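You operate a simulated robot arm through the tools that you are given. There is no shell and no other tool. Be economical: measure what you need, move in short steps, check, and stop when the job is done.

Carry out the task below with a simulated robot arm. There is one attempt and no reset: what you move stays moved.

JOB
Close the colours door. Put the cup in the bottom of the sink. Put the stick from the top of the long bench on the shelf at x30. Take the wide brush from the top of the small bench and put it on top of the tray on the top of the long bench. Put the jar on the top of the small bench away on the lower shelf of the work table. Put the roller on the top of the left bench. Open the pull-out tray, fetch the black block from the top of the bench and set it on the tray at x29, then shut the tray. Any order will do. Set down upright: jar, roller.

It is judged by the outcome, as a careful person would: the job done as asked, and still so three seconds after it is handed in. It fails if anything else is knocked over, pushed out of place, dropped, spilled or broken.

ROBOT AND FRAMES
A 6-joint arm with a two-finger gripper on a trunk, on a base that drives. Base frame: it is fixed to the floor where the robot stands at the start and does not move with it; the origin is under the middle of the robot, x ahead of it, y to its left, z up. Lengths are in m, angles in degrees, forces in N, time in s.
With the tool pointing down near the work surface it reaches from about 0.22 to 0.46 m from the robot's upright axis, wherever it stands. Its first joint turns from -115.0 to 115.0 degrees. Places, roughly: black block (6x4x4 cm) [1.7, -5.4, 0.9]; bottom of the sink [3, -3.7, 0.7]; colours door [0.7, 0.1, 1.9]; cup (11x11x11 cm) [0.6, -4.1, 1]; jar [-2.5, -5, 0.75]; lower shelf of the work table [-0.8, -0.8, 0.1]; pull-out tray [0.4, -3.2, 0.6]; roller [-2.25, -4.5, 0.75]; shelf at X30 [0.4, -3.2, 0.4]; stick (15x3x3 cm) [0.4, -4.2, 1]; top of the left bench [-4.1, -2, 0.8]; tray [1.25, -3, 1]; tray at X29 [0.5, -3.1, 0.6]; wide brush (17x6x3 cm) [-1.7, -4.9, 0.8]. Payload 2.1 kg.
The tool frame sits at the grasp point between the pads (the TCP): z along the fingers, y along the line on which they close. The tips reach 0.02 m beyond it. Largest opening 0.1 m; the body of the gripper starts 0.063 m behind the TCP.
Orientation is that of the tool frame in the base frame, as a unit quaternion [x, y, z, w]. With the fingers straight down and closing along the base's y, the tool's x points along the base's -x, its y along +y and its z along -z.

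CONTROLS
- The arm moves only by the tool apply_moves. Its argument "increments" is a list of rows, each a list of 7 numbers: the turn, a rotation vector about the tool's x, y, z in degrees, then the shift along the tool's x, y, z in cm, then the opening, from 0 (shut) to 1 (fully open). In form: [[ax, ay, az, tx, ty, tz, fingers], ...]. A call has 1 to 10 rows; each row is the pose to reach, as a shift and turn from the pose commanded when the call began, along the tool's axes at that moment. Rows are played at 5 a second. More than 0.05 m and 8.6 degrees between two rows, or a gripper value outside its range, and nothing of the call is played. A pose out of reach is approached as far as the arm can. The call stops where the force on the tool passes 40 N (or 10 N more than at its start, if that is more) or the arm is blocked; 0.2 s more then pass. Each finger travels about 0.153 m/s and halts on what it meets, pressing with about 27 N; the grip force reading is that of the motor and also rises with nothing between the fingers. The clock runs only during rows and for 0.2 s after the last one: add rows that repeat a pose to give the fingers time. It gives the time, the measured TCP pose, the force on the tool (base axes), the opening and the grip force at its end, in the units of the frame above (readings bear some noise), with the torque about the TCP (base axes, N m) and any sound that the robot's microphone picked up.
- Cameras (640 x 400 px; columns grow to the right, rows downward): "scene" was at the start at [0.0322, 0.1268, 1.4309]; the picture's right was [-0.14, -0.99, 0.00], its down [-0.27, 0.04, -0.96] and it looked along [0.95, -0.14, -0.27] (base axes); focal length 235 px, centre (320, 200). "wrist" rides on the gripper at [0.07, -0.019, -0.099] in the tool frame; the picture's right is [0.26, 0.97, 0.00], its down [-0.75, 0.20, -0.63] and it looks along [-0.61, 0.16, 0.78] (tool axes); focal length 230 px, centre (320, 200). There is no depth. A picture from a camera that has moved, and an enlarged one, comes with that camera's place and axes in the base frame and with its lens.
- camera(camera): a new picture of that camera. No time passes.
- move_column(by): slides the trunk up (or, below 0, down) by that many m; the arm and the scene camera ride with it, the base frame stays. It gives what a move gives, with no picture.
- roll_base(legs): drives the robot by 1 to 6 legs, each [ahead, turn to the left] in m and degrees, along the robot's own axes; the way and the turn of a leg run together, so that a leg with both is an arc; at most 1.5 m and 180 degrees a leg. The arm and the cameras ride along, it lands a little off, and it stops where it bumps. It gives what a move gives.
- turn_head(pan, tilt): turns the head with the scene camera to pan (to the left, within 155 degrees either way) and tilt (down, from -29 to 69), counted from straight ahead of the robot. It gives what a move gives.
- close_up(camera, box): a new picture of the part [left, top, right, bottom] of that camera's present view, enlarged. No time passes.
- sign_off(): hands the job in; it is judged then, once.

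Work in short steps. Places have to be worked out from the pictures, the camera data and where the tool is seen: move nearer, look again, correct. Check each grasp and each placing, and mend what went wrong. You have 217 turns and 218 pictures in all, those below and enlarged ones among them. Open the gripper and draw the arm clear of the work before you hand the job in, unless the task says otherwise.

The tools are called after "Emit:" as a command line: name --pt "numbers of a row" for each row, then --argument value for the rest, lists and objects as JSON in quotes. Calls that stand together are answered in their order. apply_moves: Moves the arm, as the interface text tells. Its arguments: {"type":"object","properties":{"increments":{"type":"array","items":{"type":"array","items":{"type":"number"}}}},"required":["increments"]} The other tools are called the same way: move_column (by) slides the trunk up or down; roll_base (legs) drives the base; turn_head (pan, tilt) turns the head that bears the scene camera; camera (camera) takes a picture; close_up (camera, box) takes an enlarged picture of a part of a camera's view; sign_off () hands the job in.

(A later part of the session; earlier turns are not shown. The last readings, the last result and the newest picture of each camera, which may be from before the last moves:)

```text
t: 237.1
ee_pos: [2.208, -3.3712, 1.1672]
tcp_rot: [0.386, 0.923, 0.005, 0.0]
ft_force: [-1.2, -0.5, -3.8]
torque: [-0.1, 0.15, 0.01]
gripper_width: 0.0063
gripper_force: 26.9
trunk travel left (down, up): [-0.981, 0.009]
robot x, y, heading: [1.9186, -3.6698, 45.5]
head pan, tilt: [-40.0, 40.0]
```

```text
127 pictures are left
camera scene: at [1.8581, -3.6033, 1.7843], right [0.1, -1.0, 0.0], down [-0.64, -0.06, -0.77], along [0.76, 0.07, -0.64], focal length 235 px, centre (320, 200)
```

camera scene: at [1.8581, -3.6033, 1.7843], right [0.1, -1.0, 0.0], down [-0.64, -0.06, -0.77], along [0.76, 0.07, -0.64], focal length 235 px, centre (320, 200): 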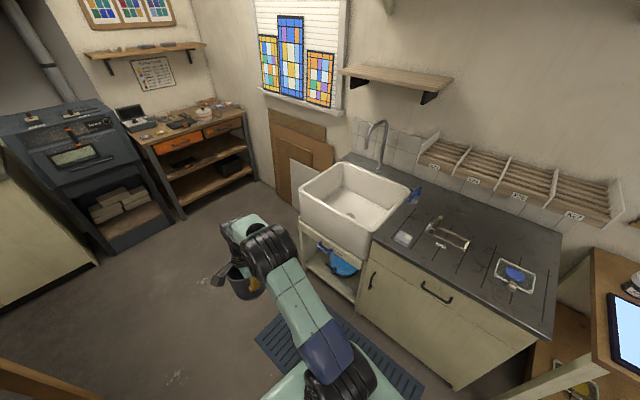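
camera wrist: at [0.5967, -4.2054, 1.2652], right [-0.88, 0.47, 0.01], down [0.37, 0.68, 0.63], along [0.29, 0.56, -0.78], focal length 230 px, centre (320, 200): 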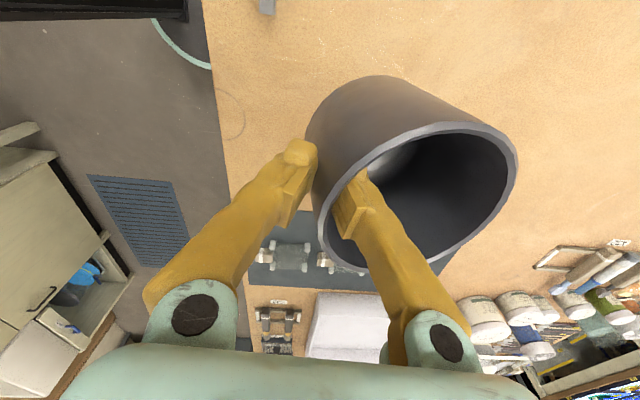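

Sink bottom drain ≈ (3.03,−3.69,0.7), basin front rim near t≈4.45 in room axes. I drive to face the sink squarely.

Emit:
roll_base --legs '[[0, -6.5], [0.64, 0], [0, -79]]'

Emit:
turn_head --pan 15 --tilt 50

Emit:
camera --camera "scene"

```text
t: 244.7
ee_pos: [2.7449, -3.525, 1.1658]
tcp_rot: [0.912, 0.41, 0.004, 0.004]
ft_force: [0.6, 0.0, -3.6]
torque: [0.11, 0.13, 0.04]
gripper_width: 0.0063
gripper_force: 27.4
trunk travel left (down, up): [-0.981, 0.009]
robot x, y, heading: [2.4317, -3.2533, -40.6]
head pan, tilt: [-40.0, 40.0]
```

```text
t: 246.0
ee_pos: [2.7437, -3.5247, 1.1664]
tcp_rot: [0.912, 0.41, 0.005, 0.004]
ft_force: [-0.4, -0.4, -2.8]
torque: [0.12, 0.08, 0.03]
gripper_width: 0.0064
gripper_force: 26.6
trunk travel left (down, up): [-0.981, 0.009]
robot x, y, heading: [2.4272, -3.2533, -40.2]
head pan, tilt: [15.0, 50.0]
```

```text
126 pictures are left
camera scene: at [2.5435, -3.142, 1.7701], right [-0.43, -0.9, 0.0], down [-0.69, 0.33, -0.64], along [0.58, -0.28, -0.77], focal length 235 px, centre (320, 200)
```

scene: 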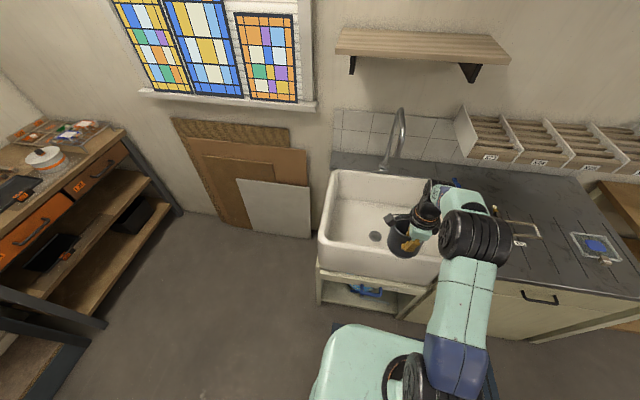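

The cup is in line with the basin. I drive forward 0.18 so it hangs over the basin.

Emit:
roll_base --legs '[[0.18, 0]]'

Emit:
camera --camera "wrist"

Emit:
camera --camera "scene"

```text
t: 247.5
ee_pos: [2.877, -3.6361, 1.1673]
tcp_rot: [0.911, 0.413, 0.005, 0.005]
ft_force: [0.9, 0.6, -3.1]
torque: [0.08, 0.05, -0.01]
gripper_width: 0.0063
gripper_force: 26.8
trunk travel left (down, up): [-0.981, 0.009]
robot x, y, heading: [2.5641, -3.3678, -40.2]
head pan, tilt: [15.0, 50.0]
```

```text
125 pictures are left
camera wrist: at [2.9068, -3.5697, 1.2662], right [0.9, -0.44, 0.01], down [-0.35, -0.69, 0.63], along [-0.27, -0.57, -0.78], focal length 230 px, centre (320, 200)
```

wrist: 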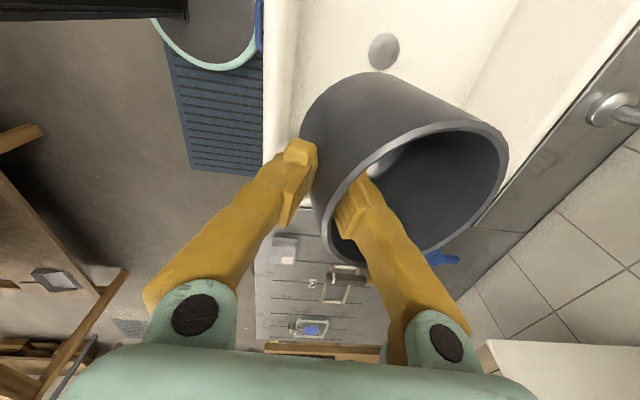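

```text
124 pictures are left
camera scene: at [2.6726, -3.2517, 1.7702], right [-0.42, -0.91, 0.0], down [-0.69, 0.32, -0.65], along [0.58, -0.27, -0.76], focal length 235 px, centre (320, 200)
```

scene: 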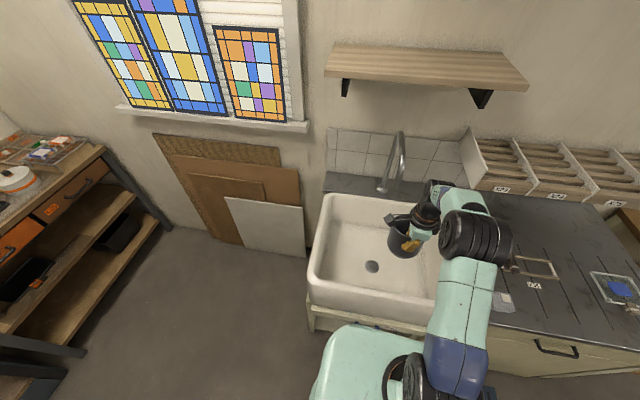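

Cup is over the basin. I centre it a bit (3 cm left, 3 cm farther) and lower the trunk toward the basin floor.

Emit:
apply_moves --pt "0 0 0 1.5 1.5 0 0" --pt "0 0 0 3 3 0 0"

Emit:
move_column --by -0.3

Emit:
camera --camera "wrist"

Emit:
camera --camera "scene"

```text
t: 248.1
ee_pos: [2.9202, -3.6315, 1.1676]
tcp_rot: [0.91, 0.414, 0.003, 0.003]
ft_force: [-0.1, -0.1, -2.4]
torque: [0.08, 0.09, 0.01]
gripper_width: 0.0063
gripper_force: 26.7
trunk travel left (down, up): [-0.981, 0.009]
robot x, y, heading: [2.5599, -3.3651, -40.1]
head pan, tilt: [15.0, 50.0]
```

```text
t: 251.1
ee_pos: [2.9211, -3.6331, 0.8679]
tcp_rot: [0.911, 0.413, 0.005, 0.004]
ft_force: [0.1, -0.4, -2.8]
torque: [0.08, 0.11, 0.0]
gripper_width: 0.0063
gripper_force: 27.6
trunk travel left (down, up): [-0.681, 0.309]
robot x, y, heading: [2.5649, -3.365, -40.2]
head pan, tilt: [15.0, 50.0]
```

```text
123 pictures are left
camera wrist: at [2.951, -3.5687, 0.966], right [0.9, -0.44, 0.01], down [-0.35, -0.7, 0.63], along [-0.27, -0.57, -0.78], focal length 230 px, centre (320, 200)
```

wrist: 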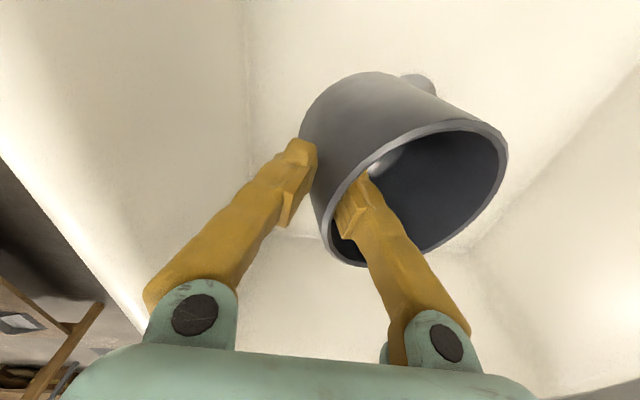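

```text
122 pictures are left
camera scene: at [2.6774, -3.2554, 1.4701], right [-0.43, -0.91, 0.0], down [-0.69, 0.33, -0.64], along [0.58, -0.27, -0.77], focal length 235 px, centre (320, 200)
```

scene: 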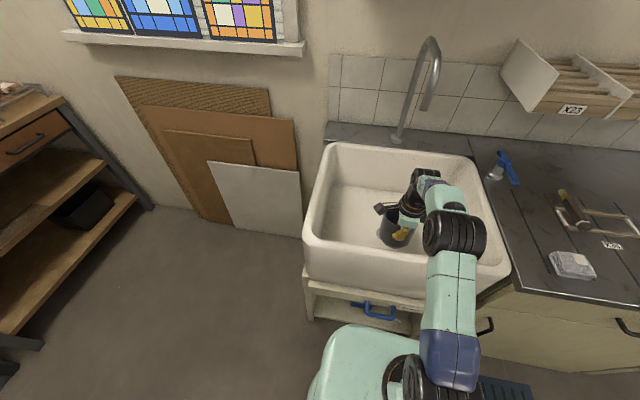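

The cup hangs inside the basin. I lower the rest in small steps watching clearance and force.

Emit:
move_column --by -0.06

Emit:
close_up --camera "scene" --box '[290, 110, 530, 320]'

```text
t: 252.1
ee_pos: [2.9204, -3.6332, 0.8078]
tcp_rot: [0.911, 0.413, 0.004, 0.003]
ft_force: [0.4, 0.2, -3.0]
torque: [0.11, 0.12, -0.01]
gripper_width: 0.0064
gripper_force: 27.3
trunk travel left (down, up): [-0.621, 0.369]
robot x, y, heading: [2.5612, -3.3709, -40.2]
head pan, tilt: [15.0, 50.0]
```

```text
1.90 times, centred on (410, 215) of scene
camera zoom: at [2.6772, -3.2553, 1.4101], right [-0.43, -0.91, 0.0], down [-0.69, 0.33, -0.64], along [0.58, -0.27, -0.77], focal length 447 px, centre (149, 171)
```

zoom: 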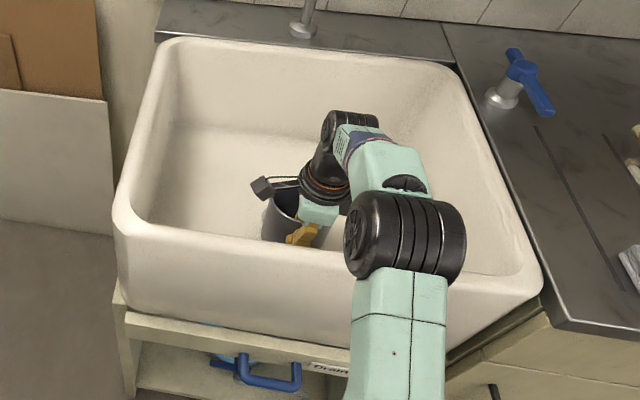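

Still free. I continue down until contact is felt.

Emit:
move_column --by -0.025

Emit:
move_column --by -0.012

Emit:
camera --camera "wrist"

```text
t: 252.8
ee_pos: [2.9221, -3.6337, 0.7828]
tcp_rot: [0.911, 0.413, 0.004, 0.004]
ft_force: [-0.8, 0.3, -3.2]
torque: [0.11, 0.06, 0.03]
gripper_width: 0.0063
gripper_force: 27.0
trunk travel left (down, up): [-0.596, 0.394]
robot x, y, heading: [2.5644, -3.3669, -40.1]
head pan, tilt: [15.0, 50.0]
```

```text
t: 253.4
ee_pos: [2.9203, -3.6335, 0.7702]
tcp_rot: [0.91, 0.415, 0.005, 0.003]
ft_force: [0.2, 0.1, -2.0]
torque: [0.04, 0.05, 0.01]
gripper_width: 0.0059
gripper_force: 27.0
trunk travel left (down, up): [-0.584, 0.406]
robot x, y, heading: [2.5619, -3.3688, -40.1]
head pan, tilt: [15.0, 50.0]
```

```text
120 pictures are left
camera wrist: at [2.9509, -3.5685, 0.8688], right [0.9, -0.44, 0.01], down [-0.35, -0.7, 0.63], along [-0.27, -0.57, -0.78], focal length 230 px, centre (320, 200)
```

wrist: 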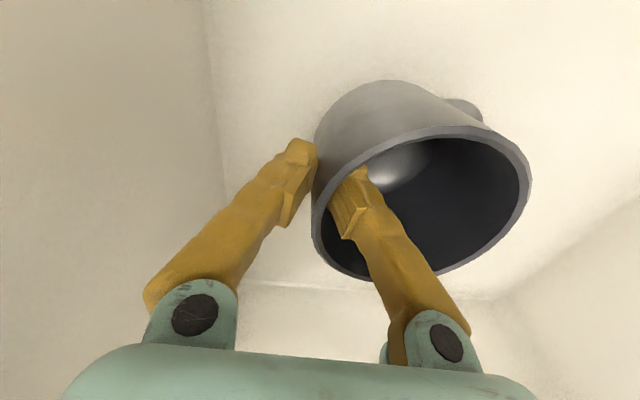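

Contact begins (weight easing off, cup levelling). I lower 6 mm more and release.

Emit:
move_column --by -0.006

Emit:
apply_moves --pt "0 0 0 0 0 0 0.1" --pt "0 0 0 0 0 0 0.3" --pt "0 0 0 0 0 0 0.5" --pt "0 0 0 0 0 0 0.5"

Emit:
move_column --by 0.15

Emit:
camera --camera "wrist"

```text
t: 253.9
ee_pos: [2.9203, -3.6337, 0.7677]
tcp_rot: [0.911, 0.412, 0.006, 0.007]
ft_force: [0.0, 0.4, 20.1]
torque: [-0.14, 0.02, -0.03]
gripper_width: 0.0063
gripper_force: 26.6
trunk travel left (down, up): [-0.578, 0.412]
robot x, y, heading: [2.5636, -3.3644, -40.3]
head pan, tilt: [15.0, 50.0]
```

```text
t: 254.9
ee_pos: [2.9208, -3.6337, 0.7647]
tcp_rot: [0.911, 0.412, 0.005, 0.004]
ft_force: [0.4, -0.2, -0.6]
torque: [0.0, 0.01, -0.02]
gripper_width: 0.05
gripper_force: 0.2
trunk travel left (down, up): [-0.578, 0.412]
robot x, y, heading: [2.5642, -3.367, -40.1]
head pan, tilt: [15.0, 50.0]
```

```text
t: 256.7
ee_pos: [2.9203, -3.634, 0.9155]
tcp_rot: [0.911, 0.413, 0.004, 0.004]
ft_force: [-0.6, 0.0, -0.9]
torque: [0.03, 0.01, 0.0]
gripper_width: 0.0499
gripper_force: 0.1
trunk travel left (down, up): [-0.728, 0.262]
robot x, y, heading: [2.5624, -3.3661, -40.2]
head pan, tilt: [15.0, 50.0]
```

```text
119 pictures are left
camera wrist: at [2.9508, -3.5684, 1.0132], right [0.9, -0.44, 0.01], down [-0.35, -0.69, 0.63], along [-0.27, -0.57, -0.78], focal length 230 px, centre (320, 200)
```

wrist: 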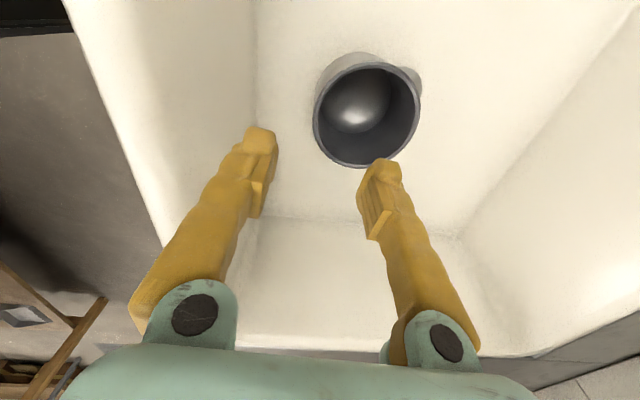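

The cup stands upright in the sink. Now I raise, back off and drive down the aisle toward the bench with the black block.

Emit:
move_column --by 0.26

Emit:
roll_base --legs '[[-0.3, 0], [0, -88], [1.1, 0]]'

Emit:
turn_head --pan 35 --tilt 35

Emit:
camera --camera "scene"

```text
t: 259.4
ee_pos: [2.9204, -3.6336, 1.1748]
tcp_rot: [0.911, 0.413, 0.005, 0.003]
ft_force: [0.0, -0.3, -0.6]
torque: [0.01, -0.03, -0.01]
gripper_width: 0.05
gripper_force: 0.1
trunk travel left (down, up): [-0.988, 0.002]
robot x, y, heading: [2.5607, -3.3689, -40.2]
head pan, tilt: [15.0, 50.0]
```

```text
t: 270.3
ee_pos: [1.4446, -4.4233, 1.176]
tcp_rot: [0.947, -0.322, 0.001, 0.005]
ft_force: [0.3, -1.2, 0.0]
torque: [0.02, 0.01, 0.0]
gripper_width: 0.0498
gripper_force: 0.0
trunk travel left (down, up): [-0.988, 0.002]
robot x, y, heading: [1.6821, -4.05, -126.7]
head pan, tilt: [15.0, 50.0]
```

```text
t: 271.1
ee_pos: [1.4426, -4.4255, 1.1747]
tcp_rot: [0.947, -0.321, 0.0, 0.006]
ft_force: [-0.3, 0.5, -0.3]
torque: [0.02, 0.01, -0.03]
gripper_width: 0.0499
gripper_force: 0.0
trunk travel left (down, up): [-0.988, 0.002]
robot x, y, heading: [1.6824, -4.0482, -126.6]
head pan, tilt: [35.0, 35.0]
```

```text
118 pictures are left
camera scene: at [1.8307, -4.1749, 1.7988], right [-1.0, 0.03, 0.0], down [0.02, 0.57, -0.82], along [-0.02, -0.82, -0.57], focal length 235 px, centre (320, 200)
```

scene: 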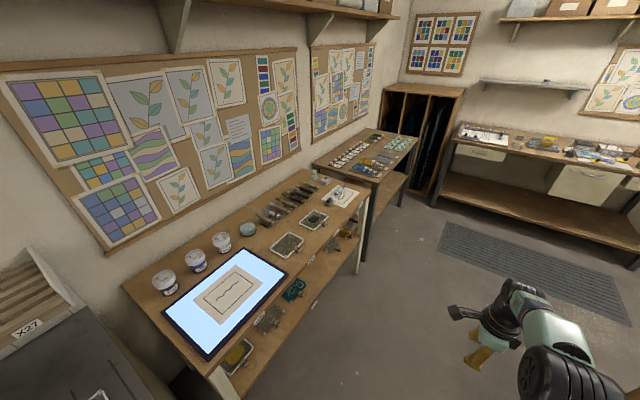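

The block should be near the right end of this bench; I zoom in.

Emit:
close_up --camera "scene" --box '[250, 160, 410, 260]'

```text
4.00 times, centred on (330, 210) of scene
camera zoom: at [1.8307, -4.1749, 1.7988], right [-1.0, 0.03, 0.0], down [0.02, 0.57, -0.82], along [-0.02, -0.82, -0.57], focal length 938 px, centre (280, 160)
```

zoom: 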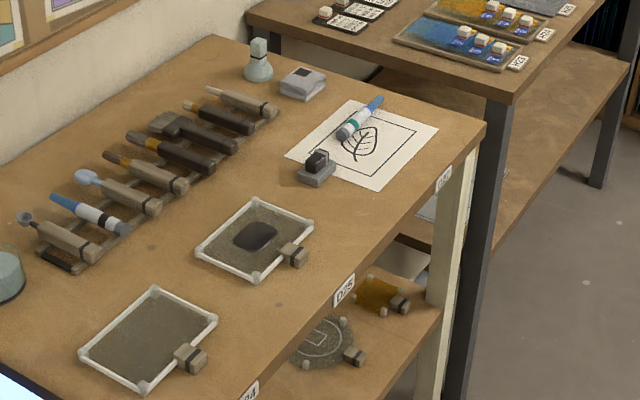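

The black block (grey-based, black top) is at ≈(1.74,−5.48). I drive down the aisle and face it.

Emit:
roll_base --legs '[[0, -3], [1.03, 0], [0, 88]]'

Emit:
turn_head --pan 10 --tilt 45

Emit:
camera --camera "scene"

```text
t: 280.5
ee_pos: [1.3799, -5.1237, 1.1747]
tcp_rot: [0.917, 0.399, 0.004, 0.004]
ft_force: [-0.4, 0.1, -0.7]
torque: [-0.01, 0.01, 0.04]
gripper_width: 0.0501
gripper_force: 0.1
trunk travel left (down, up): [-0.988, 0.002]
robot x, y, heading: [1.0297, -4.8492, -42.0]
head pan, tilt: [35.0, 35.0]
```

```text
t: 281.4
ee_pos: [1.3789, -5.1233, 1.1744]
tcp_rot: [0.918, 0.398, 0.004, 0.004]
ft_force: [0.5, 0.4, -0.6]
torque: [0.0, 0.01, -0.01]
gripper_width: 0.0498
gripper_force: 0.1
trunk travel left (down, up): [-0.988, 0.002]
robot x, y, heading: [1.0329, -4.8479, -42.3]
head pan, tilt: [10.0, 45.0]
```

```text
116 pictures are left
camera scene: at [1.1495, -4.7455, 1.784], right [-0.53, -0.85, 0.0], down [-0.6, 0.38, -0.71], along [0.6, -0.38, -0.71], focal length 235 px, centre (320, 200)
```

scene: 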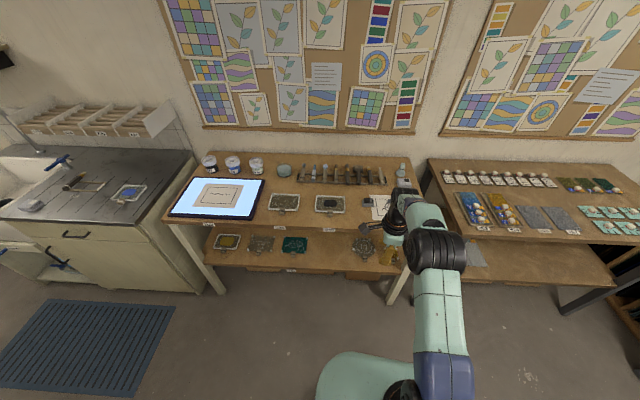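

Emit:
close_up --camera "scene" --box '[320, 150, 440, 250]'

Emit:
camera --camera "wrist"

```text
4.00 times, centred on (380, 200) of scene
camera zoom: at [1.1495, -4.7455, 1.784], right [-0.53, -0.85, 0.0], down [-0.6, 0.38, -0.71], along [0.6, -0.38, -0.71], focal length 938 px, centre (80, 200)
```

zoom: 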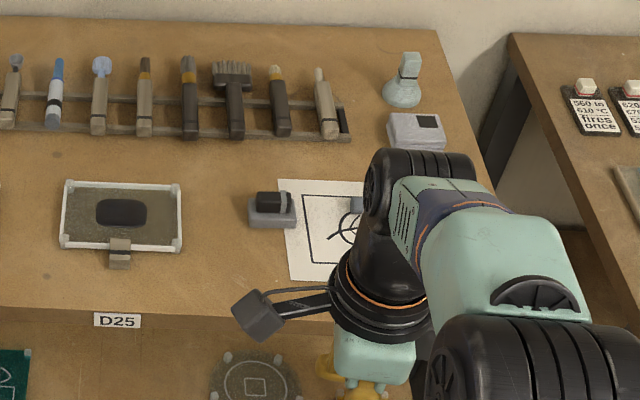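

```text
114 pictures are left
camera wrist: at [1.4123, -5.0599, 1.2732], right [0.88, -0.47, 0.01], down [-0.37, -0.68, 0.63], along [-0.29, -0.56, -0.78], focal length 230 px, centre (320, 200)
```

wrist: 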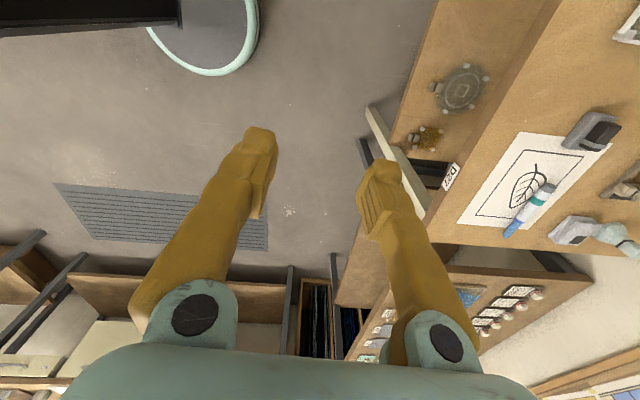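

The block is at ≈(1.764,−5.441), long side along the bench. I yaw the tool −90° so it closes along the bench direction and can lean forward for reach.

Emit:
apply_moves --pt "0 0 -8.5 0 -0.5 0 0.8" --pt "0 0 -17 0 -1 0 1" --pt "0 0 -25.5 0 -1.5 0 1" --pt "0 0 -34 0 -2 0 1" --pt "0 0 -42.5 0 -2 0 1" --pt "0 0 -51 0 -2 0 1" --pt "0 0 -59.5 0 -2 0 1" --pt "0 0 -68 0 -2 0 1" --pt "0 0 -76.5 0 -2 0 1" --pt "0 0 -85 0 -2 0 1"

Emit:
apply_moves --pt "0 -7 -5 0 0 2 1" --pt "0 -14 -5 0 0 4 1" --pt "0 -20 -5 0 0 5 1"

Emit:
roll_base --legs '[[0.4, 0]]'

Emit:
camera --camera "wrist"

```text
t: 283.6
ee_pos: [1.3646, -5.1103, 1.1742]
tcp_rot: [0.406, 0.914, 0.001, 0.006]
ft_force: [-1.1, -0.5, 0.3]
torque: [-0.01, -0.01, 0.01]
gripper_width: 0.1
gripper_force: 0.0
trunk travel left (down, up): [-0.988, 0.002]
robot x, y, heading: [1.0344, -4.8497, -42.3]
head pan, tilt: [10.0, 45.0]
```

```text
t: 284.4
ee_pos: [1.3656, -5.111, 1.1237]
tcp_rot: [0.361, 0.915, -0.071, 0.164]
ft_force: [0.5, -0.2, -0.2]
torque: [-0.02, -0.01, -0.01]
gripper_width: 0.1
gripper_force: 0.1
trunk travel left (down, up): [-0.988, 0.002]
robot x, y, heading: [1.0316, -4.8474, -42.1]
head pan, tilt: [10.0, 45.0]
```

```text
t: 286.9
ee_pos: [1.6654, -5.3689, 1.1243]
tcp_rot: [0.354, 0.918, -0.07, 0.165]
ft_force: [-0.3, -1.1, 0.6]
torque: [0.0, -0.04, -0.01]
gripper_width: 0.1001
gripper_force: 0.0
trunk travel left (down, up): [-0.988, 0.002]
robot x, y, heading: [1.3248, -5.1092, -41.0]
head pan, tilt: [10.0, 45.0]
```

```text
113 pictures are left
camera wrist: at [1.5787, -5.314, 1.1923], right [0.47, 0.88, -0.1], down [0.5, -0.17, 0.85], along [0.73, -0.45, -0.51], focal length 230 px, centre (320, 200)
```

wrist: 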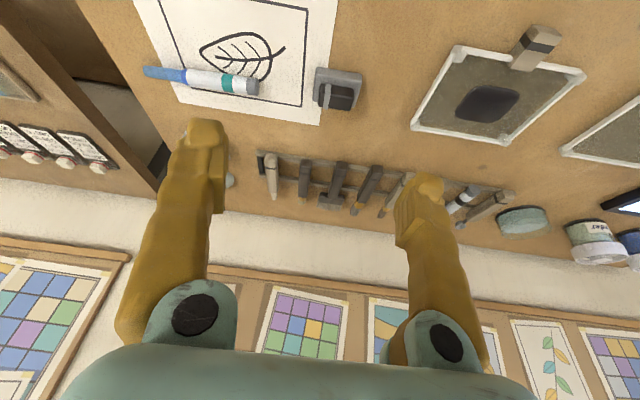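

Block ≈(1.76,−5.425). I lower the trunk and move over it.

Emit:
move_column --by -0.15

Emit:
apply_moves --pt "0 -3 0 -2 1.2 0 1" --pt "0 -5 0 -4 2.4 1 1" --pt "0 -5 0 -5 2.4 3 1"

Emit:
camera --camera "wrist"

```text
t: 288.7
ee_pos: [1.6659, -5.3691, 0.9744]
tcp_rot: [0.355, 0.918, -0.069, 0.164]
ft_force: [-0.1, -0.5, 0.9]
torque: [-0.02, 0.0, 0.0]
gripper_width: 0.1
gripper_force: 0.1
trunk travel left (down, up): [-0.838, 0.152]
robot x, y, heading: [1.3295, -5.1102, -41.0]
head pan, tilt: [10.0, 45.0]
```

```text
t: 289.5
ee_pos: [1.7263, -5.3909, 0.9614]
tcp_rot: [0.35, 0.91, -0.084, 0.204]
ft_force: [1.0, -0.9, 0.5]
torque: [0.02, 0.02, -0.03]
gripper_width: 0.0998
gripper_force: 0.1
trunk travel left (down, up): [-0.838, 0.152]
robot x, y, heading: [1.3285, -5.1135, -41.2]
head pan, tilt: [10.0, 45.0]
```

```text
112 pictures are left
camera wrist: at [1.6354, -5.334, 1.02], right [0.48, 0.87, -0.12], down [0.44, -0.12, 0.89], along [0.76, -0.48, -0.44], focal length 230 px, centre (320, 200)
```

wrist: 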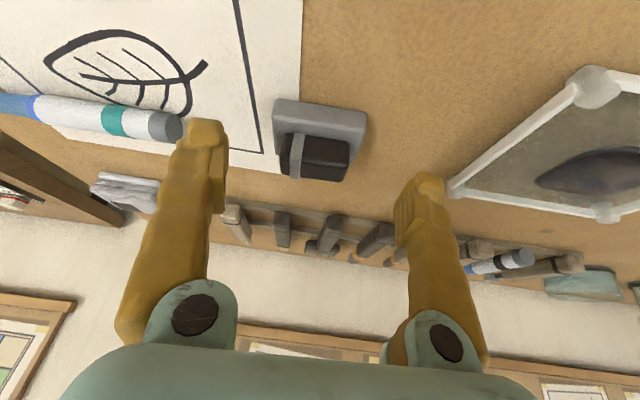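

Triangulated block centre ≈(1.737,−5.404,0.90). It lies between the fingers; I descend and close.

Emit:
apply_moves --pt "0 0 0 0.4 0 2 1" --pt "0 0 0 0.7 0 4 1" --pt "0 0 0 0.7 0 5.5 1"

Emit:
camera --camera "wrist"

```text
t: 290.4
ee_pos: [1.7341, -5.4002, 0.9192]
tcp_rot: [0.349, 0.908, -0.086, 0.216]
ft_force: [-11.8, 8.7, 25.3]
torque: [-0.43, 0.85, -0.29]
gripper_width: 0.1
gripper_force: 0.0
trunk travel left (down, up): [-0.838, 0.152]
robot x, y, heading: [1.3289, -5.1103, -41.4]
head pan, tilt: [10.0, 45.0]
stopped in row 3: the force on the tool passed its limit at 45 N (the readings are from after the stop); the commanded pose is now the measured one
```

```text
111 pictures are left
camera wrist: at [1.6424, -5.3418, 0.9753], right [0.48, 0.87, -0.12], down [0.42, -0.1, 0.9], along [0.77, -0.48, -0.42], focal length 230 px, centre (320, 200)
```

wrist: 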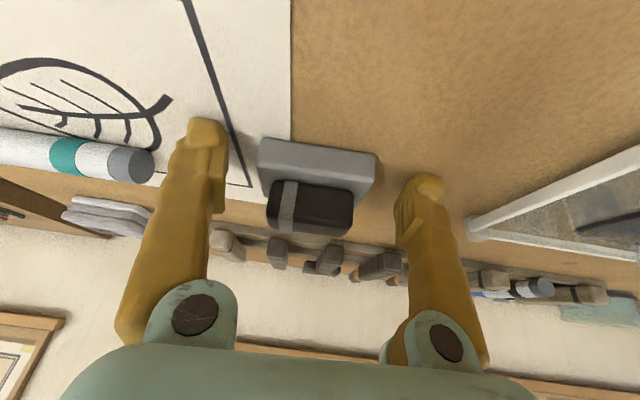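

Tips touched the bench (surface ≈0.895). I rise 5 mm and close on the block.

Emit:
apply_moves --pt "0 0 0 -0.3 0 -0.5 1" --pt "0 0 0 -0.3 0 -0.5 0.7" --pt "0 0 0 -0.3 0 -0.5 0.4" --pt "0 0 0 -0.3 0 -0.5 0.2" --pt "0 0 0 -0.3 0 -0.5 0"

Emit:
camera --camera "wrist"

```text
t: 291.6
ee_pos: [1.7391, -5.404, 0.9222]
tcp_rot: [0.348, 0.908, -0.085, 0.216]
ft_force: [-1.9, -5.8, 29.0]
torque: [-0.49, 0.48, 0.29]
gripper_width: 0.0602
gripper_force: 26.5
trunk travel left (down, up): [-0.838, 0.152]
robot x, y, heading: [1.3273, -5.1107, -41.2]
head pan, tilt: [10.0, 45.0]
```

```text
110 pictures are left
camera wrist: at [1.647, -5.3462, 0.9789], right [0.48, 0.87, -0.12], down [0.42, -0.11, 0.9], along [0.77, -0.48, -0.42], focal length 230 px, centre (320, 200)
```

wrist: 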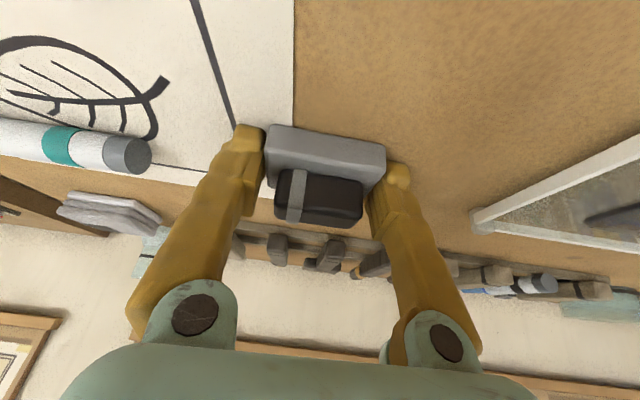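

Gripped at 6.0 cm, matching the block's length. I lift it and check.

Emit:
move_column --by 0.14

Emit:
camera --camera "wrist"

```text
t: 293.3
ee_pos: [1.7428, -5.4061, 1.0588]
tcp_rot: [0.35, 0.909, -0.086, 0.21]
ft_force: [0.0, -0.5, -5.2]
torque: [-0.01, 0.0, 0.01]
gripper_width: 0.0601
gripper_force: 27.1
trunk travel left (down, up): [-0.978, 0.012]
robot x, y, heading: [1.3325, -5.1094, -41.0]
head pan, tilt: [10.0, 45.0]
```

```text
109 pictures are left
camera wrist: at [1.6503, -5.3475, 1.1158], right [0.48, 0.87, -0.12], down [0.43, -0.11, 0.9], along [0.77, -0.48, -0.43], focal length 230 px, centre (320, 200)
```

wrist: 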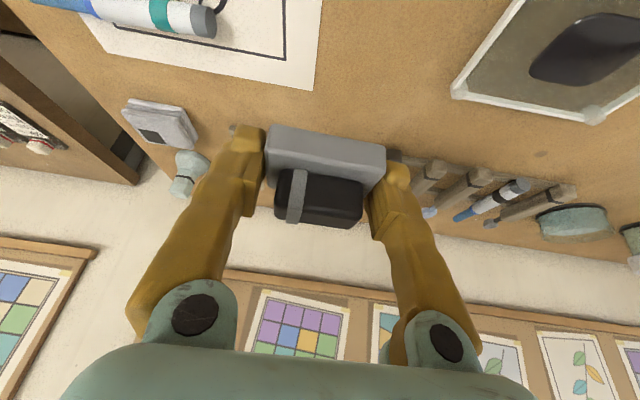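

The block is lifted. I carry it back around the bench end.

Emit:
roll_base --legs '[[-0.45, 0], [0, -90], [0.65, 0], [0, -90]]'

Emit:
camera --camera "wrist"

```text
t: 306.6
ee_pos: [0.1665, -5.0252, 1.0586]
tcp_rot: [0.917, -0.329, -0.212, -0.081]
ft_force: [-0.5, -1.3, -5.1]
torque: [-0.03, 0.0, 0.0]
gripper_width: 0.0593
gripper_force: 26.8
trunk travel left (down, up): [-0.978, 0.012]
robot x, y, heading: [0.5927, -5.3001, 141.4]
head pan, tilt: [10.0, 45.0]
```

```text
108 pictures are left
camera wrist: at [0.2593, -5.0798, 1.1159], right [-0.44, -0.89, -0.12], down [-0.44, 0.09, 0.9], along [-0.79, 0.45, -0.43], focal length 230 px, centre (320, 200)
```

wrist: 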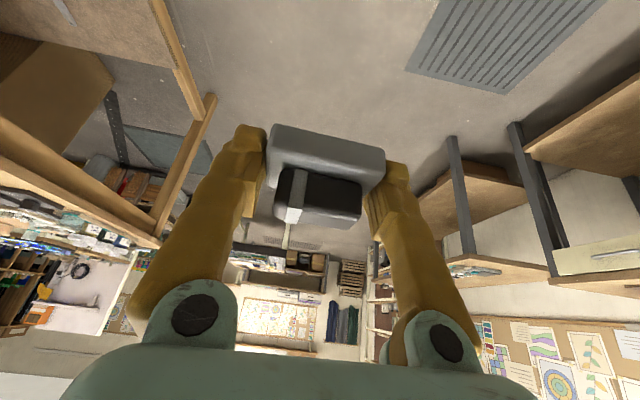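

Emit:
roll_base --legs '[[1.5, 0], [0.3, 0], [0, -56], [1.05, 0]]'

Emit:
turn_head --pan 0 --tilt 45

Emit:
camera --camera "scene"

```text
t: 323.0
ee_pos: [-0.6751, -2.6236, 1.0587]
tcp_rot: [-0.65, 0.725, 0.15, 0.172]
ft_force: [-0.7, 0.1, -5.2]
torque: [-0.02, 0.0, -0.02]
gripper_width: 0.0591
gripper_force: 27.0
trunk travel left (down, up): [-0.978, 0.012]
robot x, y, heading: [-0.6732, -3.1335, 84.7]
head pan, tilt: [10.0, 45.0]
```

```text
t: 323.7
ee_pos: [-0.6743, -2.6219, 1.0589]
tcp_rot: [-0.65, 0.725, 0.149, 0.171]
ft_force: [0.0, 0.1, -5.3]
torque: [-0.01, 0.05, -0.01]
gripper_width: 0.0595
gripper_force: 27.4
trunk travel left (down, up): [-0.978, 0.012]
robot x, y, heading: [-0.6735, -3.1311, 84.9]
head pan, tilt: [0.0, 45.0]
```

```text
107 pictures are left
camera scene: at [-0.8091, -3.0947, 1.774], right [1.0, -0.09, 0.0], down [-0.07, -0.7, -0.71], along [0.07, 0.7, -0.71], focal length 235 px, centre (320, 200)
```

scene: 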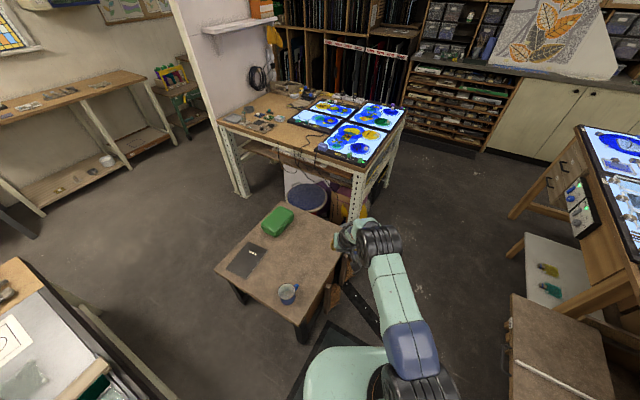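

Emit:
roll_base --legs '[[0, -30], [0.72, 0], [0, -94]]'

Emit:
turn_head --pan 15 --tilt 50

Emit:
camera --camera "scene"

```text
t: 333.2
ee_pos: [0.1794, -2.8018, 1.058]
tcp_rot: [0.334, 0.914, -0.082, 0.213]
ft_force: [-0.7, -0.7, -4.8]
torque: [0.02, -0.02, -0.04]
gripper_width: 0.0593
gripper_force: 27.5
trunk travel left (down, up): [-0.978, 0.012]
robot x, y, heading: [-0.2451, -2.518, -39.2]
head pan, tilt: [0.0, 45.0]
```

```text
t: 334.0
ee_pos: [0.1798, -2.8011, 1.0576]
tcp_rot: [0.335, 0.914, -0.083, 0.212]
ft_force: [-0.7, 0.3, -4.9]
torque: [0.02, 0.0, 0.02]
gripper_width: 0.0589
gripper_force: 27.1
trunk travel left (down, up): [-0.978, 0.012]
robot x, y, heading: [-0.2426, -2.5232, -39.2]
head pan, tilt: [15.0, 50.0]
```

```text
106 pictures are left
camera scene: at [-0.1297, -2.4067, 1.7671], right [-0.41, -0.91, 0.0], down [-0.7, 0.32, -0.64], along [0.59, -0.26, -0.77], focal length 235 px, centre (320, 200)
```

scene: 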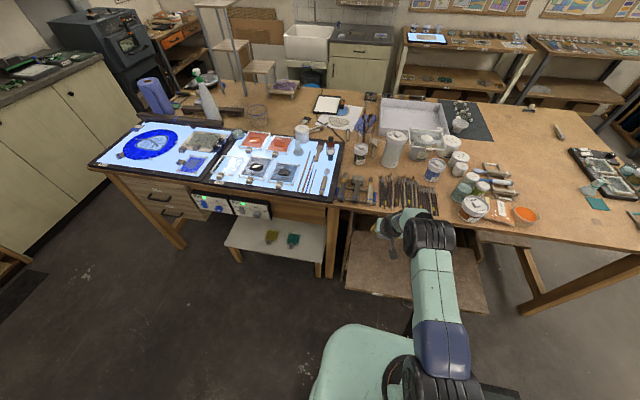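

TCP is over the X29 half (n≈−2.0). I drive 4 cm forward and lower the trunk.

Emit:
roll_base --legs '[[0.04, 0]]'

Emit:
move_column --by -0.36

Emit:
camera --camera "wrist"

Emit:
camera --camera "scene"

```text
t: 334.9
ee_pos: [0.2145, -2.8308, 1.0609]
tcp_rot: [0.335, 0.915, -0.081, 0.212]
ft_force: [0.1, -0.6, -5.3]
torque: [0.09, 0.09, 0.01]
gripper_width: 0.0594
gripper_force: 26.9
trunk travel left (down, up): [-0.978, 0.012]
robot x, y, heading: [-0.213, -2.547, -39.3]
head pan, tilt: [15.0, 50.0]
```

```text
t: 338.4
ee_pos: [0.2074, -2.8257, 0.705]
tcp_rot: [0.335, 0.914, -0.082, 0.215]
ft_force: [-0.2, 0.1, -5.4]
torque: [0.02, 0.06, -0.02]
gripper_width: 0.0591
gripper_force: 27.0
trunk travel left (down, up): [-0.618, 0.372]
robot x, y, heading: [-0.2132, -2.5441, -39.5]
head pan, tilt: [15.0, 50.0]
```

```text
105 pictures are left
camera wrist: at [0.1131, -2.7705, 0.7606], right [0.45, 0.89, -0.12], down [0.43, -0.09, 0.9], along [0.78, -0.45, -0.42], focal length 230 px, centre (320, 200)
```

wrist: 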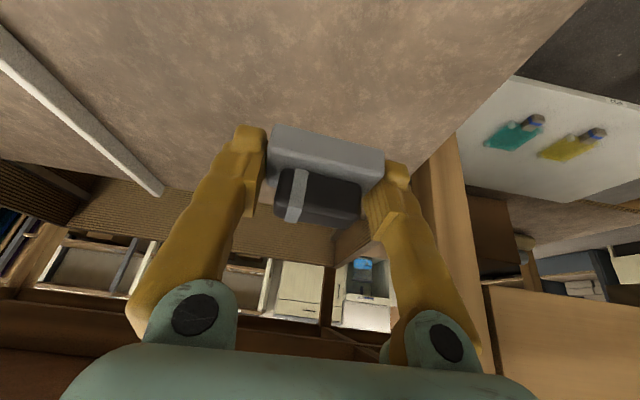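

```text
104 pictures are left
camera scene: at [-0.0989, -2.4321, 1.4071], right [-0.41, -0.91, 0.0], down [-0.7, 0.32, -0.64], along [0.58, -0.26, -0.77], focal length 235 px, centre (320, 200)
```

scene: 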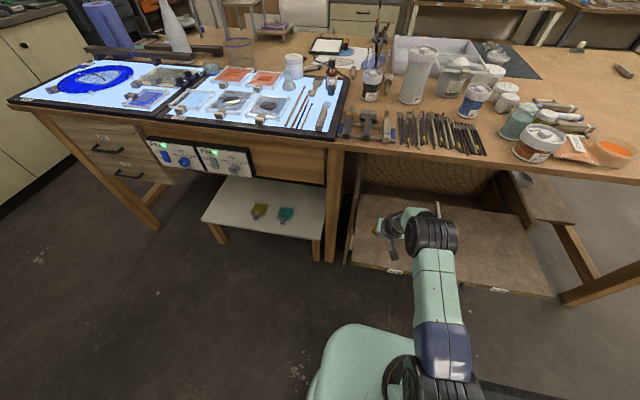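

It's close to the tray's left edge; I shift 3.5 cm to the right and lower further.

Emit:
apply_moves --pt "0 0 0 0 -1.8 0 0" --pt "0 0 0 0 -3.5 0 0"

Emit:
move_column --by -0.045

Emit:
camera --camera "wrist"

```text
t: 338.9
ee_pos: [0.1838, -2.8524, 0.7033]
tcp_rot: [0.334, 0.914, -0.081, 0.215]
ft_force: [0.0, 0.4, -3.7]
torque: [0.04, -0.02, 0.0]
gripper_width: 0.0592
gripper_force: 26.8
trunk travel left (down, up): [-0.618, 0.372]
robot x, y, heading: [-0.213, -2.5496, -39.4]
head pan, tilt: [15.0, 50.0]
```

```text
t: 339.8
ee_pos: [0.1822, -2.852, 0.6589]
tcp_rot: [0.335, 0.913, -0.082, 0.217]
ft_force: [0.3, -0.5, -5.1]
torque: [0.02, -0.01, 0.02]
gripper_width: 0.0597
gripper_force: 27.3
trunk travel left (down, up): [-0.573, 0.417]
robot x, y, heading: [-0.2111, -2.5457, -39.6]
head pan, tilt: [15.0, 50.0]
```

```text
103 pictures are left
camera wrist: at [0.0901, -2.7973, 0.7154], right [0.45, 0.89, -0.12], down [0.43, -0.09, 0.9], along [0.79, -0.45, -0.42], focal length 230 px, centre (320, 200)
```

wrist: 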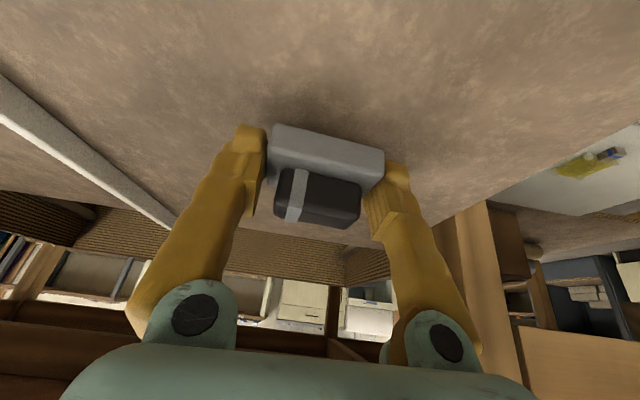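

Nearly down; I step down until contact.

Emit:
move_column --by -0.012

Emit:
move_column --by -0.008

Emit:
move_column --by -0.006

```text
t: 340.4
ee_pos: [0.1835, -2.8523, 0.6468]
tcp_rot: [0.334, 0.914, -0.081, 0.216]
ft_force: [0.6, 0.7, -5.0]
torque: [0.04, 0.01, 0.0]
gripper_width: 0.0592
gripper_force: 27.1
trunk travel left (down, up): [-0.561, 0.429]
robot x, y, heading: [-0.2098, -2.5467, -39.4]
head pan, tilt: [15.0, 50.0]
```

```text
t: 341.0
ee_pos: [0.1836, -2.8528, 0.6439]
tcp_rot: [0.333, 0.913, -0.082, 0.221]
ft_force: [1.0, -2.9, 20.0]
torque: [-0.04, 0.05, 0.03]
gripper_width: 0.059
gripper_force: 27.0
trunk travel left (down, up): [-0.553, 0.437]
robot x, y, heading: [-0.2089, -2.5447, -39.5]
head pan, tilt: [15.0, 50.0]
```

```text
t: 341.4
ee_pos: [0.1869, -2.8551, 0.6427]
tcp_rot: [0.333, 0.912, -0.085, 0.226]
ft_force: [-0.1, -0.8, 22.2]
torque: [0.2, 0.3, -0.01]
gripper_width: 0.0597
gripper_force: 27.1
trunk travel left (down, up): [-0.549, 0.441]
robot x, y, heading: [-0.2134, -2.5461, -39.4]
head pan, tilt: [15.0, 50.0]
stopped: the force on the tool passed its limit at 44 N (the readings are from after the stop); the commanded pose is now the measured one
```

Contact is firm. I release and raise, then check the block.

Emit:
apply_moves --pt "0 0 0 0 0 0 0.65" --pt "0 0 0 0 0 0 0.8" --pt "0 0 0 0 0 0 0.85" --pt "0 0 0 0 0 -2 0.85" --pt "0 0 0 0 0 -5 0.85" --pt "0 0 0 0 0 -8 0.85"

Emit:
camera --camera "wrist"

```text
t: 342.8
ee_pos: [0.1582, -2.8295, 0.7091]
tcp_rot: [0.333, 0.913, -0.083, 0.222]
ft_force: [0.4, -0.1, -0.3]
torque: [-0.04, 0.01, 0.01]
gripper_width: 0.0851
gripper_force: 0.0
trunk travel left (down, up): [-0.549, 0.441]
robot x, y, heading: [-0.2108, -2.545, -39.3]
head pan, tilt: [15.0, 50.0]
```

```text
102 pictures are left
camera wrist: at [0.064, -2.7741, 0.7646], right [0.45, 0.89, -0.12], down [0.42, -0.09, 0.9], along [0.79, -0.46, -0.41], focal length 230 px, centre (320, 200)
```

wrist: 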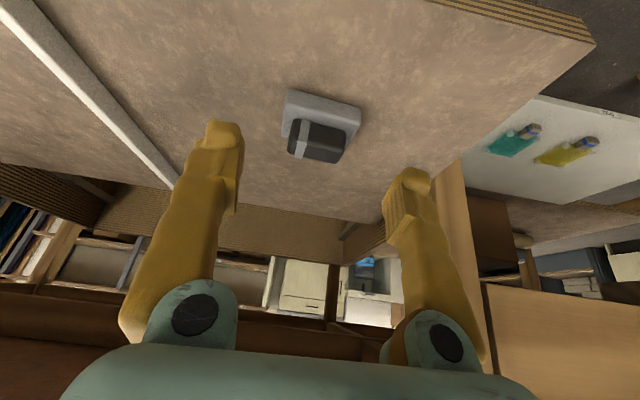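

The block sits on the X29 half. To shut the tray I'll push on its handle bar with closed fingers; first I back off 3 cm, close and move in front of the bar.

Emit:
roll_base --legs '[[-0.03, 0]]'

Emit:
apply_moves --pt "0 0 0 1 -2 -1.5 0.5" --pt "0 0 0 2.5 -4.5 -3 0.2" --pt "0 0 0 4 -7 -4 0" --pt "0 0 0 5.5 -10 -4.5 0" --pt "0 0 0 7 -13.5 -4.7 0" --pt "0 0 0 7 -13.5 -4.7 0"

Emit:
camera --camera "wrist"

```text
t: 343.7
ee_pos: [0.1361, -2.8117, 0.7098]
tcp_rot: [0.335, 0.912, -0.084, 0.222]
ft_force: [0.2, 0.4, -1.1]
torque: [-0.02, -0.01, -0.01]
gripper_width: 0.0849
gripper_force: 0.0
trunk travel left (down, up): [-0.549, 0.441]
robot x, y, heading: [-0.2341, -2.5298, -39.3]
head pan, tilt: [15.0, 50.0]
```

```text
t: 345.1
ee_pos: [-0.0196, -2.8625, 0.7188]
tcp_rot: [0.334, 0.912, -0.084, 0.222]
ft_force: [0.5, -0.2, 0.4]
torque: [0.02, -0.02, -0.05]
gripper_width: 0.0001
gripper_force: 26.8
trunk travel left (down, up): [-0.549, 0.441]
robot x, y, heading: [-0.2359, -2.5272, -39.2]
head pan, tilt: [15.0, 50.0]
```

```text
101 pictures are left
camera wrist: at [-0.1136, -2.8074, 0.7734], right [0.45, 0.88, -0.12], down [0.42, -0.09, 0.9], along [0.79, -0.46, -0.41], focal length 230 px, centre (320, 200)
```

wrist: 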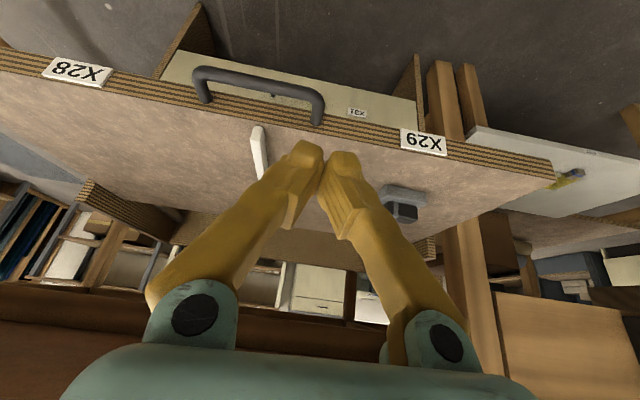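

The bar is at t≈1.91 just ahead of the tool. I shift 4 cm right, lower to bar height, and then push by driving forward.

Emit:
apply_moves --pt "0 0 0 0.3 -2 0 0" --pt "0 0 0 0.6 -4.5 0 0"

Emit:
move_column --by -0.11

Emit:
camera --camera "wrist"

```text
t: 345.7
ee_pos: [-0.052, -2.8918, 0.7154]
tcp_rot: [0.334, 0.912, -0.082, 0.222]
ft_force: [0.6, 0.5, 0.0]
torque: [-0.02, -0.03, 0.03]
gripper_width: 0.0
gripper_force: 26.8
trunk travel left (down, up): [-0.549, 0.441]
robot x, y, heading: [-0.2362, -2.5271, -39.5]
head pan, tilt: [15.0, 50.0]
```

```text
t: 347.1
ee_pos: [-0.0509, -2.892, 0.606]
tcp_rot: [0.334, 0.912, -0.083, 0.222]
ft_force: [0.2, 0.2, 0.4]
torque: [0.0, -0.02, 0.04]
gripper_width: 0.0002
gripper_force: 27.1
trunk travel left (down, up): [-0.439, 0.551]
robot x, y, heading: [-0.2336, -2.531, -39.5]
head pan, tilt: [15.0, 50.0]
```

```text
100 pictures are left
camera wrist: at [-0.1453, -2.8368, 0.661], right [0.45, 0.89, -0.12], down [0.42, -0.09, 0.9], along [0.79, -0.46, -0.41], focal length 230 px, centre (320, 200)
```

wrist: 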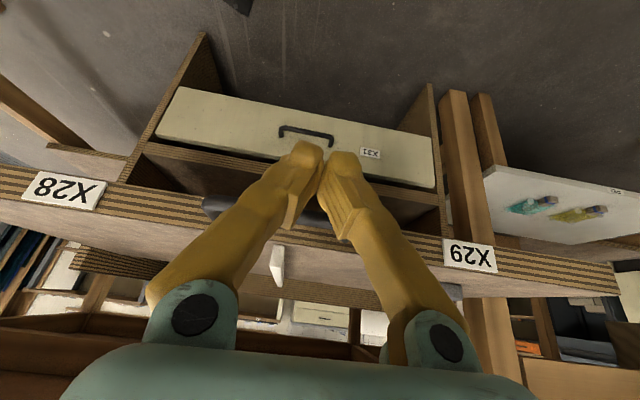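

Fingers are in front of the bar. I drive forward to push the tray in.

Emit:
roll_base --legs '[[0.2, -0.5]]'

Emit:
camera --camera "wrist"

Emit:
camera --camera "scene"

```text
t: 348.7
ee_pos: [0.1, -3.0218, 0.606]
tcp_rot: [0.338, 0.911, -0.084, 0.222]
ft_force: [0.2, -0.4, -0.7]
torque: [-0.03, 0.01, 0.03]
gripper_width: 0.0001
gripper_force: 27.1
trunk travel left (down, up): [-0.439, 0.551]
robot x, y, heading: [-0.0784, -2.6567, -40.0]
head pan, tilt: [15.0, 50.0]
```

```text
99 pictures are left
camera wrist: at [0.0063, -2.9662, 0.6609], right [0.46, 0.88, -0.12], down [0.42, -0.09, 0.9], along [0.78, -0.46, -0.41], focal length 230 px, centre (320, 200)
```

wrist: 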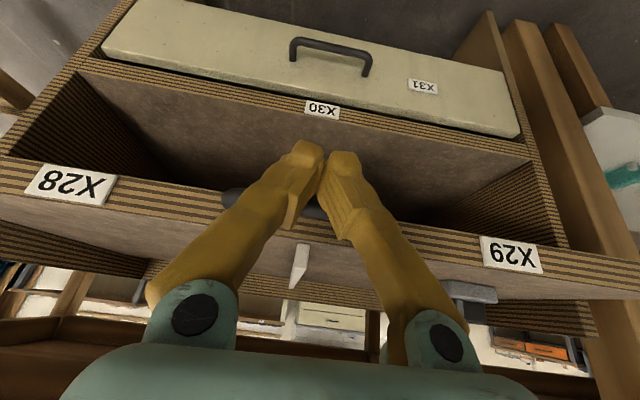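

```text
98 pictures are left
camera scene: at [0.0335, -2.5428, 1.228], right [-0.42, -0.91, 0.0], down [-0.69, 0.32, -0.64], along [0.58, -0.27, -0.77], focal length 235 px, centre (320, 200)
```

scene: 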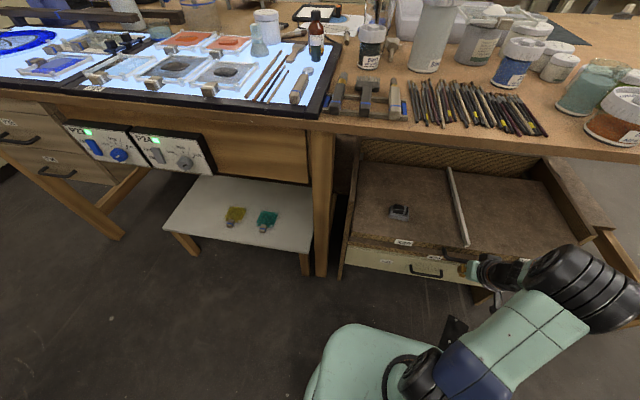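

The tray slides in smoothly. I push on until it stops.

Emit:
roll_base --legs '[[0.07, -0.5]]'

Emit:
roll_base --legs '[[0.025, 0]]'

Emit:
camera --camera "wrist"

Emit:
camera --camera "scene"

```text
t: 349.7
ee_pos: [0.1499, -3.0704, 0.6054]
tcp_rot: [0.343, 0.909, -0.086, 0.221]
ft_force: [-0.2, 0.4, -0.1]
torque: [-0.01, -0.02, 0.0]
gripper_width: 0.0001
gripper_force: 27.1
trunk travel left (down, up): [-0.439, 0.551]
robot x, y, heading: [-0.0283, -2.7008, -40.4]
head pan, tilt: [15.0, 50.0]
```

```text
t: 350.5
ee_pos: [0.1668, -3.0851, 0.6046]
tcp_rot: [0.344, 0.909, -0.083, 0.22]
ft_force: [-14.8, 13.9, -16.9]
torque: [0.07, 0.42, 0.18]
gripper_width: 0.0
gripper_force: 26.5
trunk travel left (down, up): [-0.439, 0.551]
robot x, y, heading: [-0.0084, -2.7156, -40.5]
head pan, tilt: [15.0, 50.0]
```

```text
97 pictures are left
camera wrist: at [0.0743, -3.0279, 0.6601], right [0.47, 0.88, -0.12], down [0.42, -0.1, 0.9], along [0.78, -0.47, -0.41], focal length 230 px, centre (320, 200)
```

wrist: 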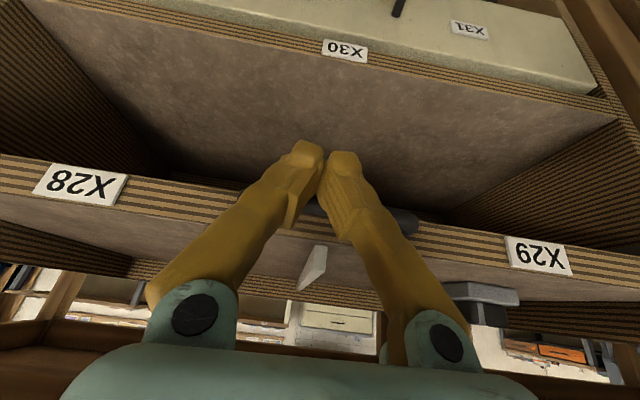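

```text
96 pictures are left
camera scene: at [0.1057, -2.6054, 1.2278], right [-0.43, -0.9, 0.0], down [-0.69, 0.33, -0.64], along [0.58, -0.28, -0.77], focal length 235 px, centre (320, 200)
```

scene: 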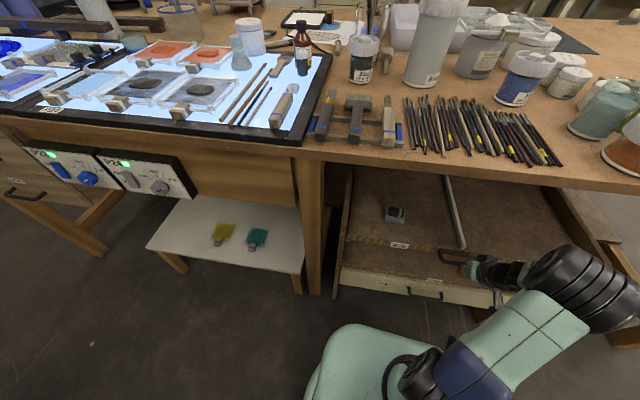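

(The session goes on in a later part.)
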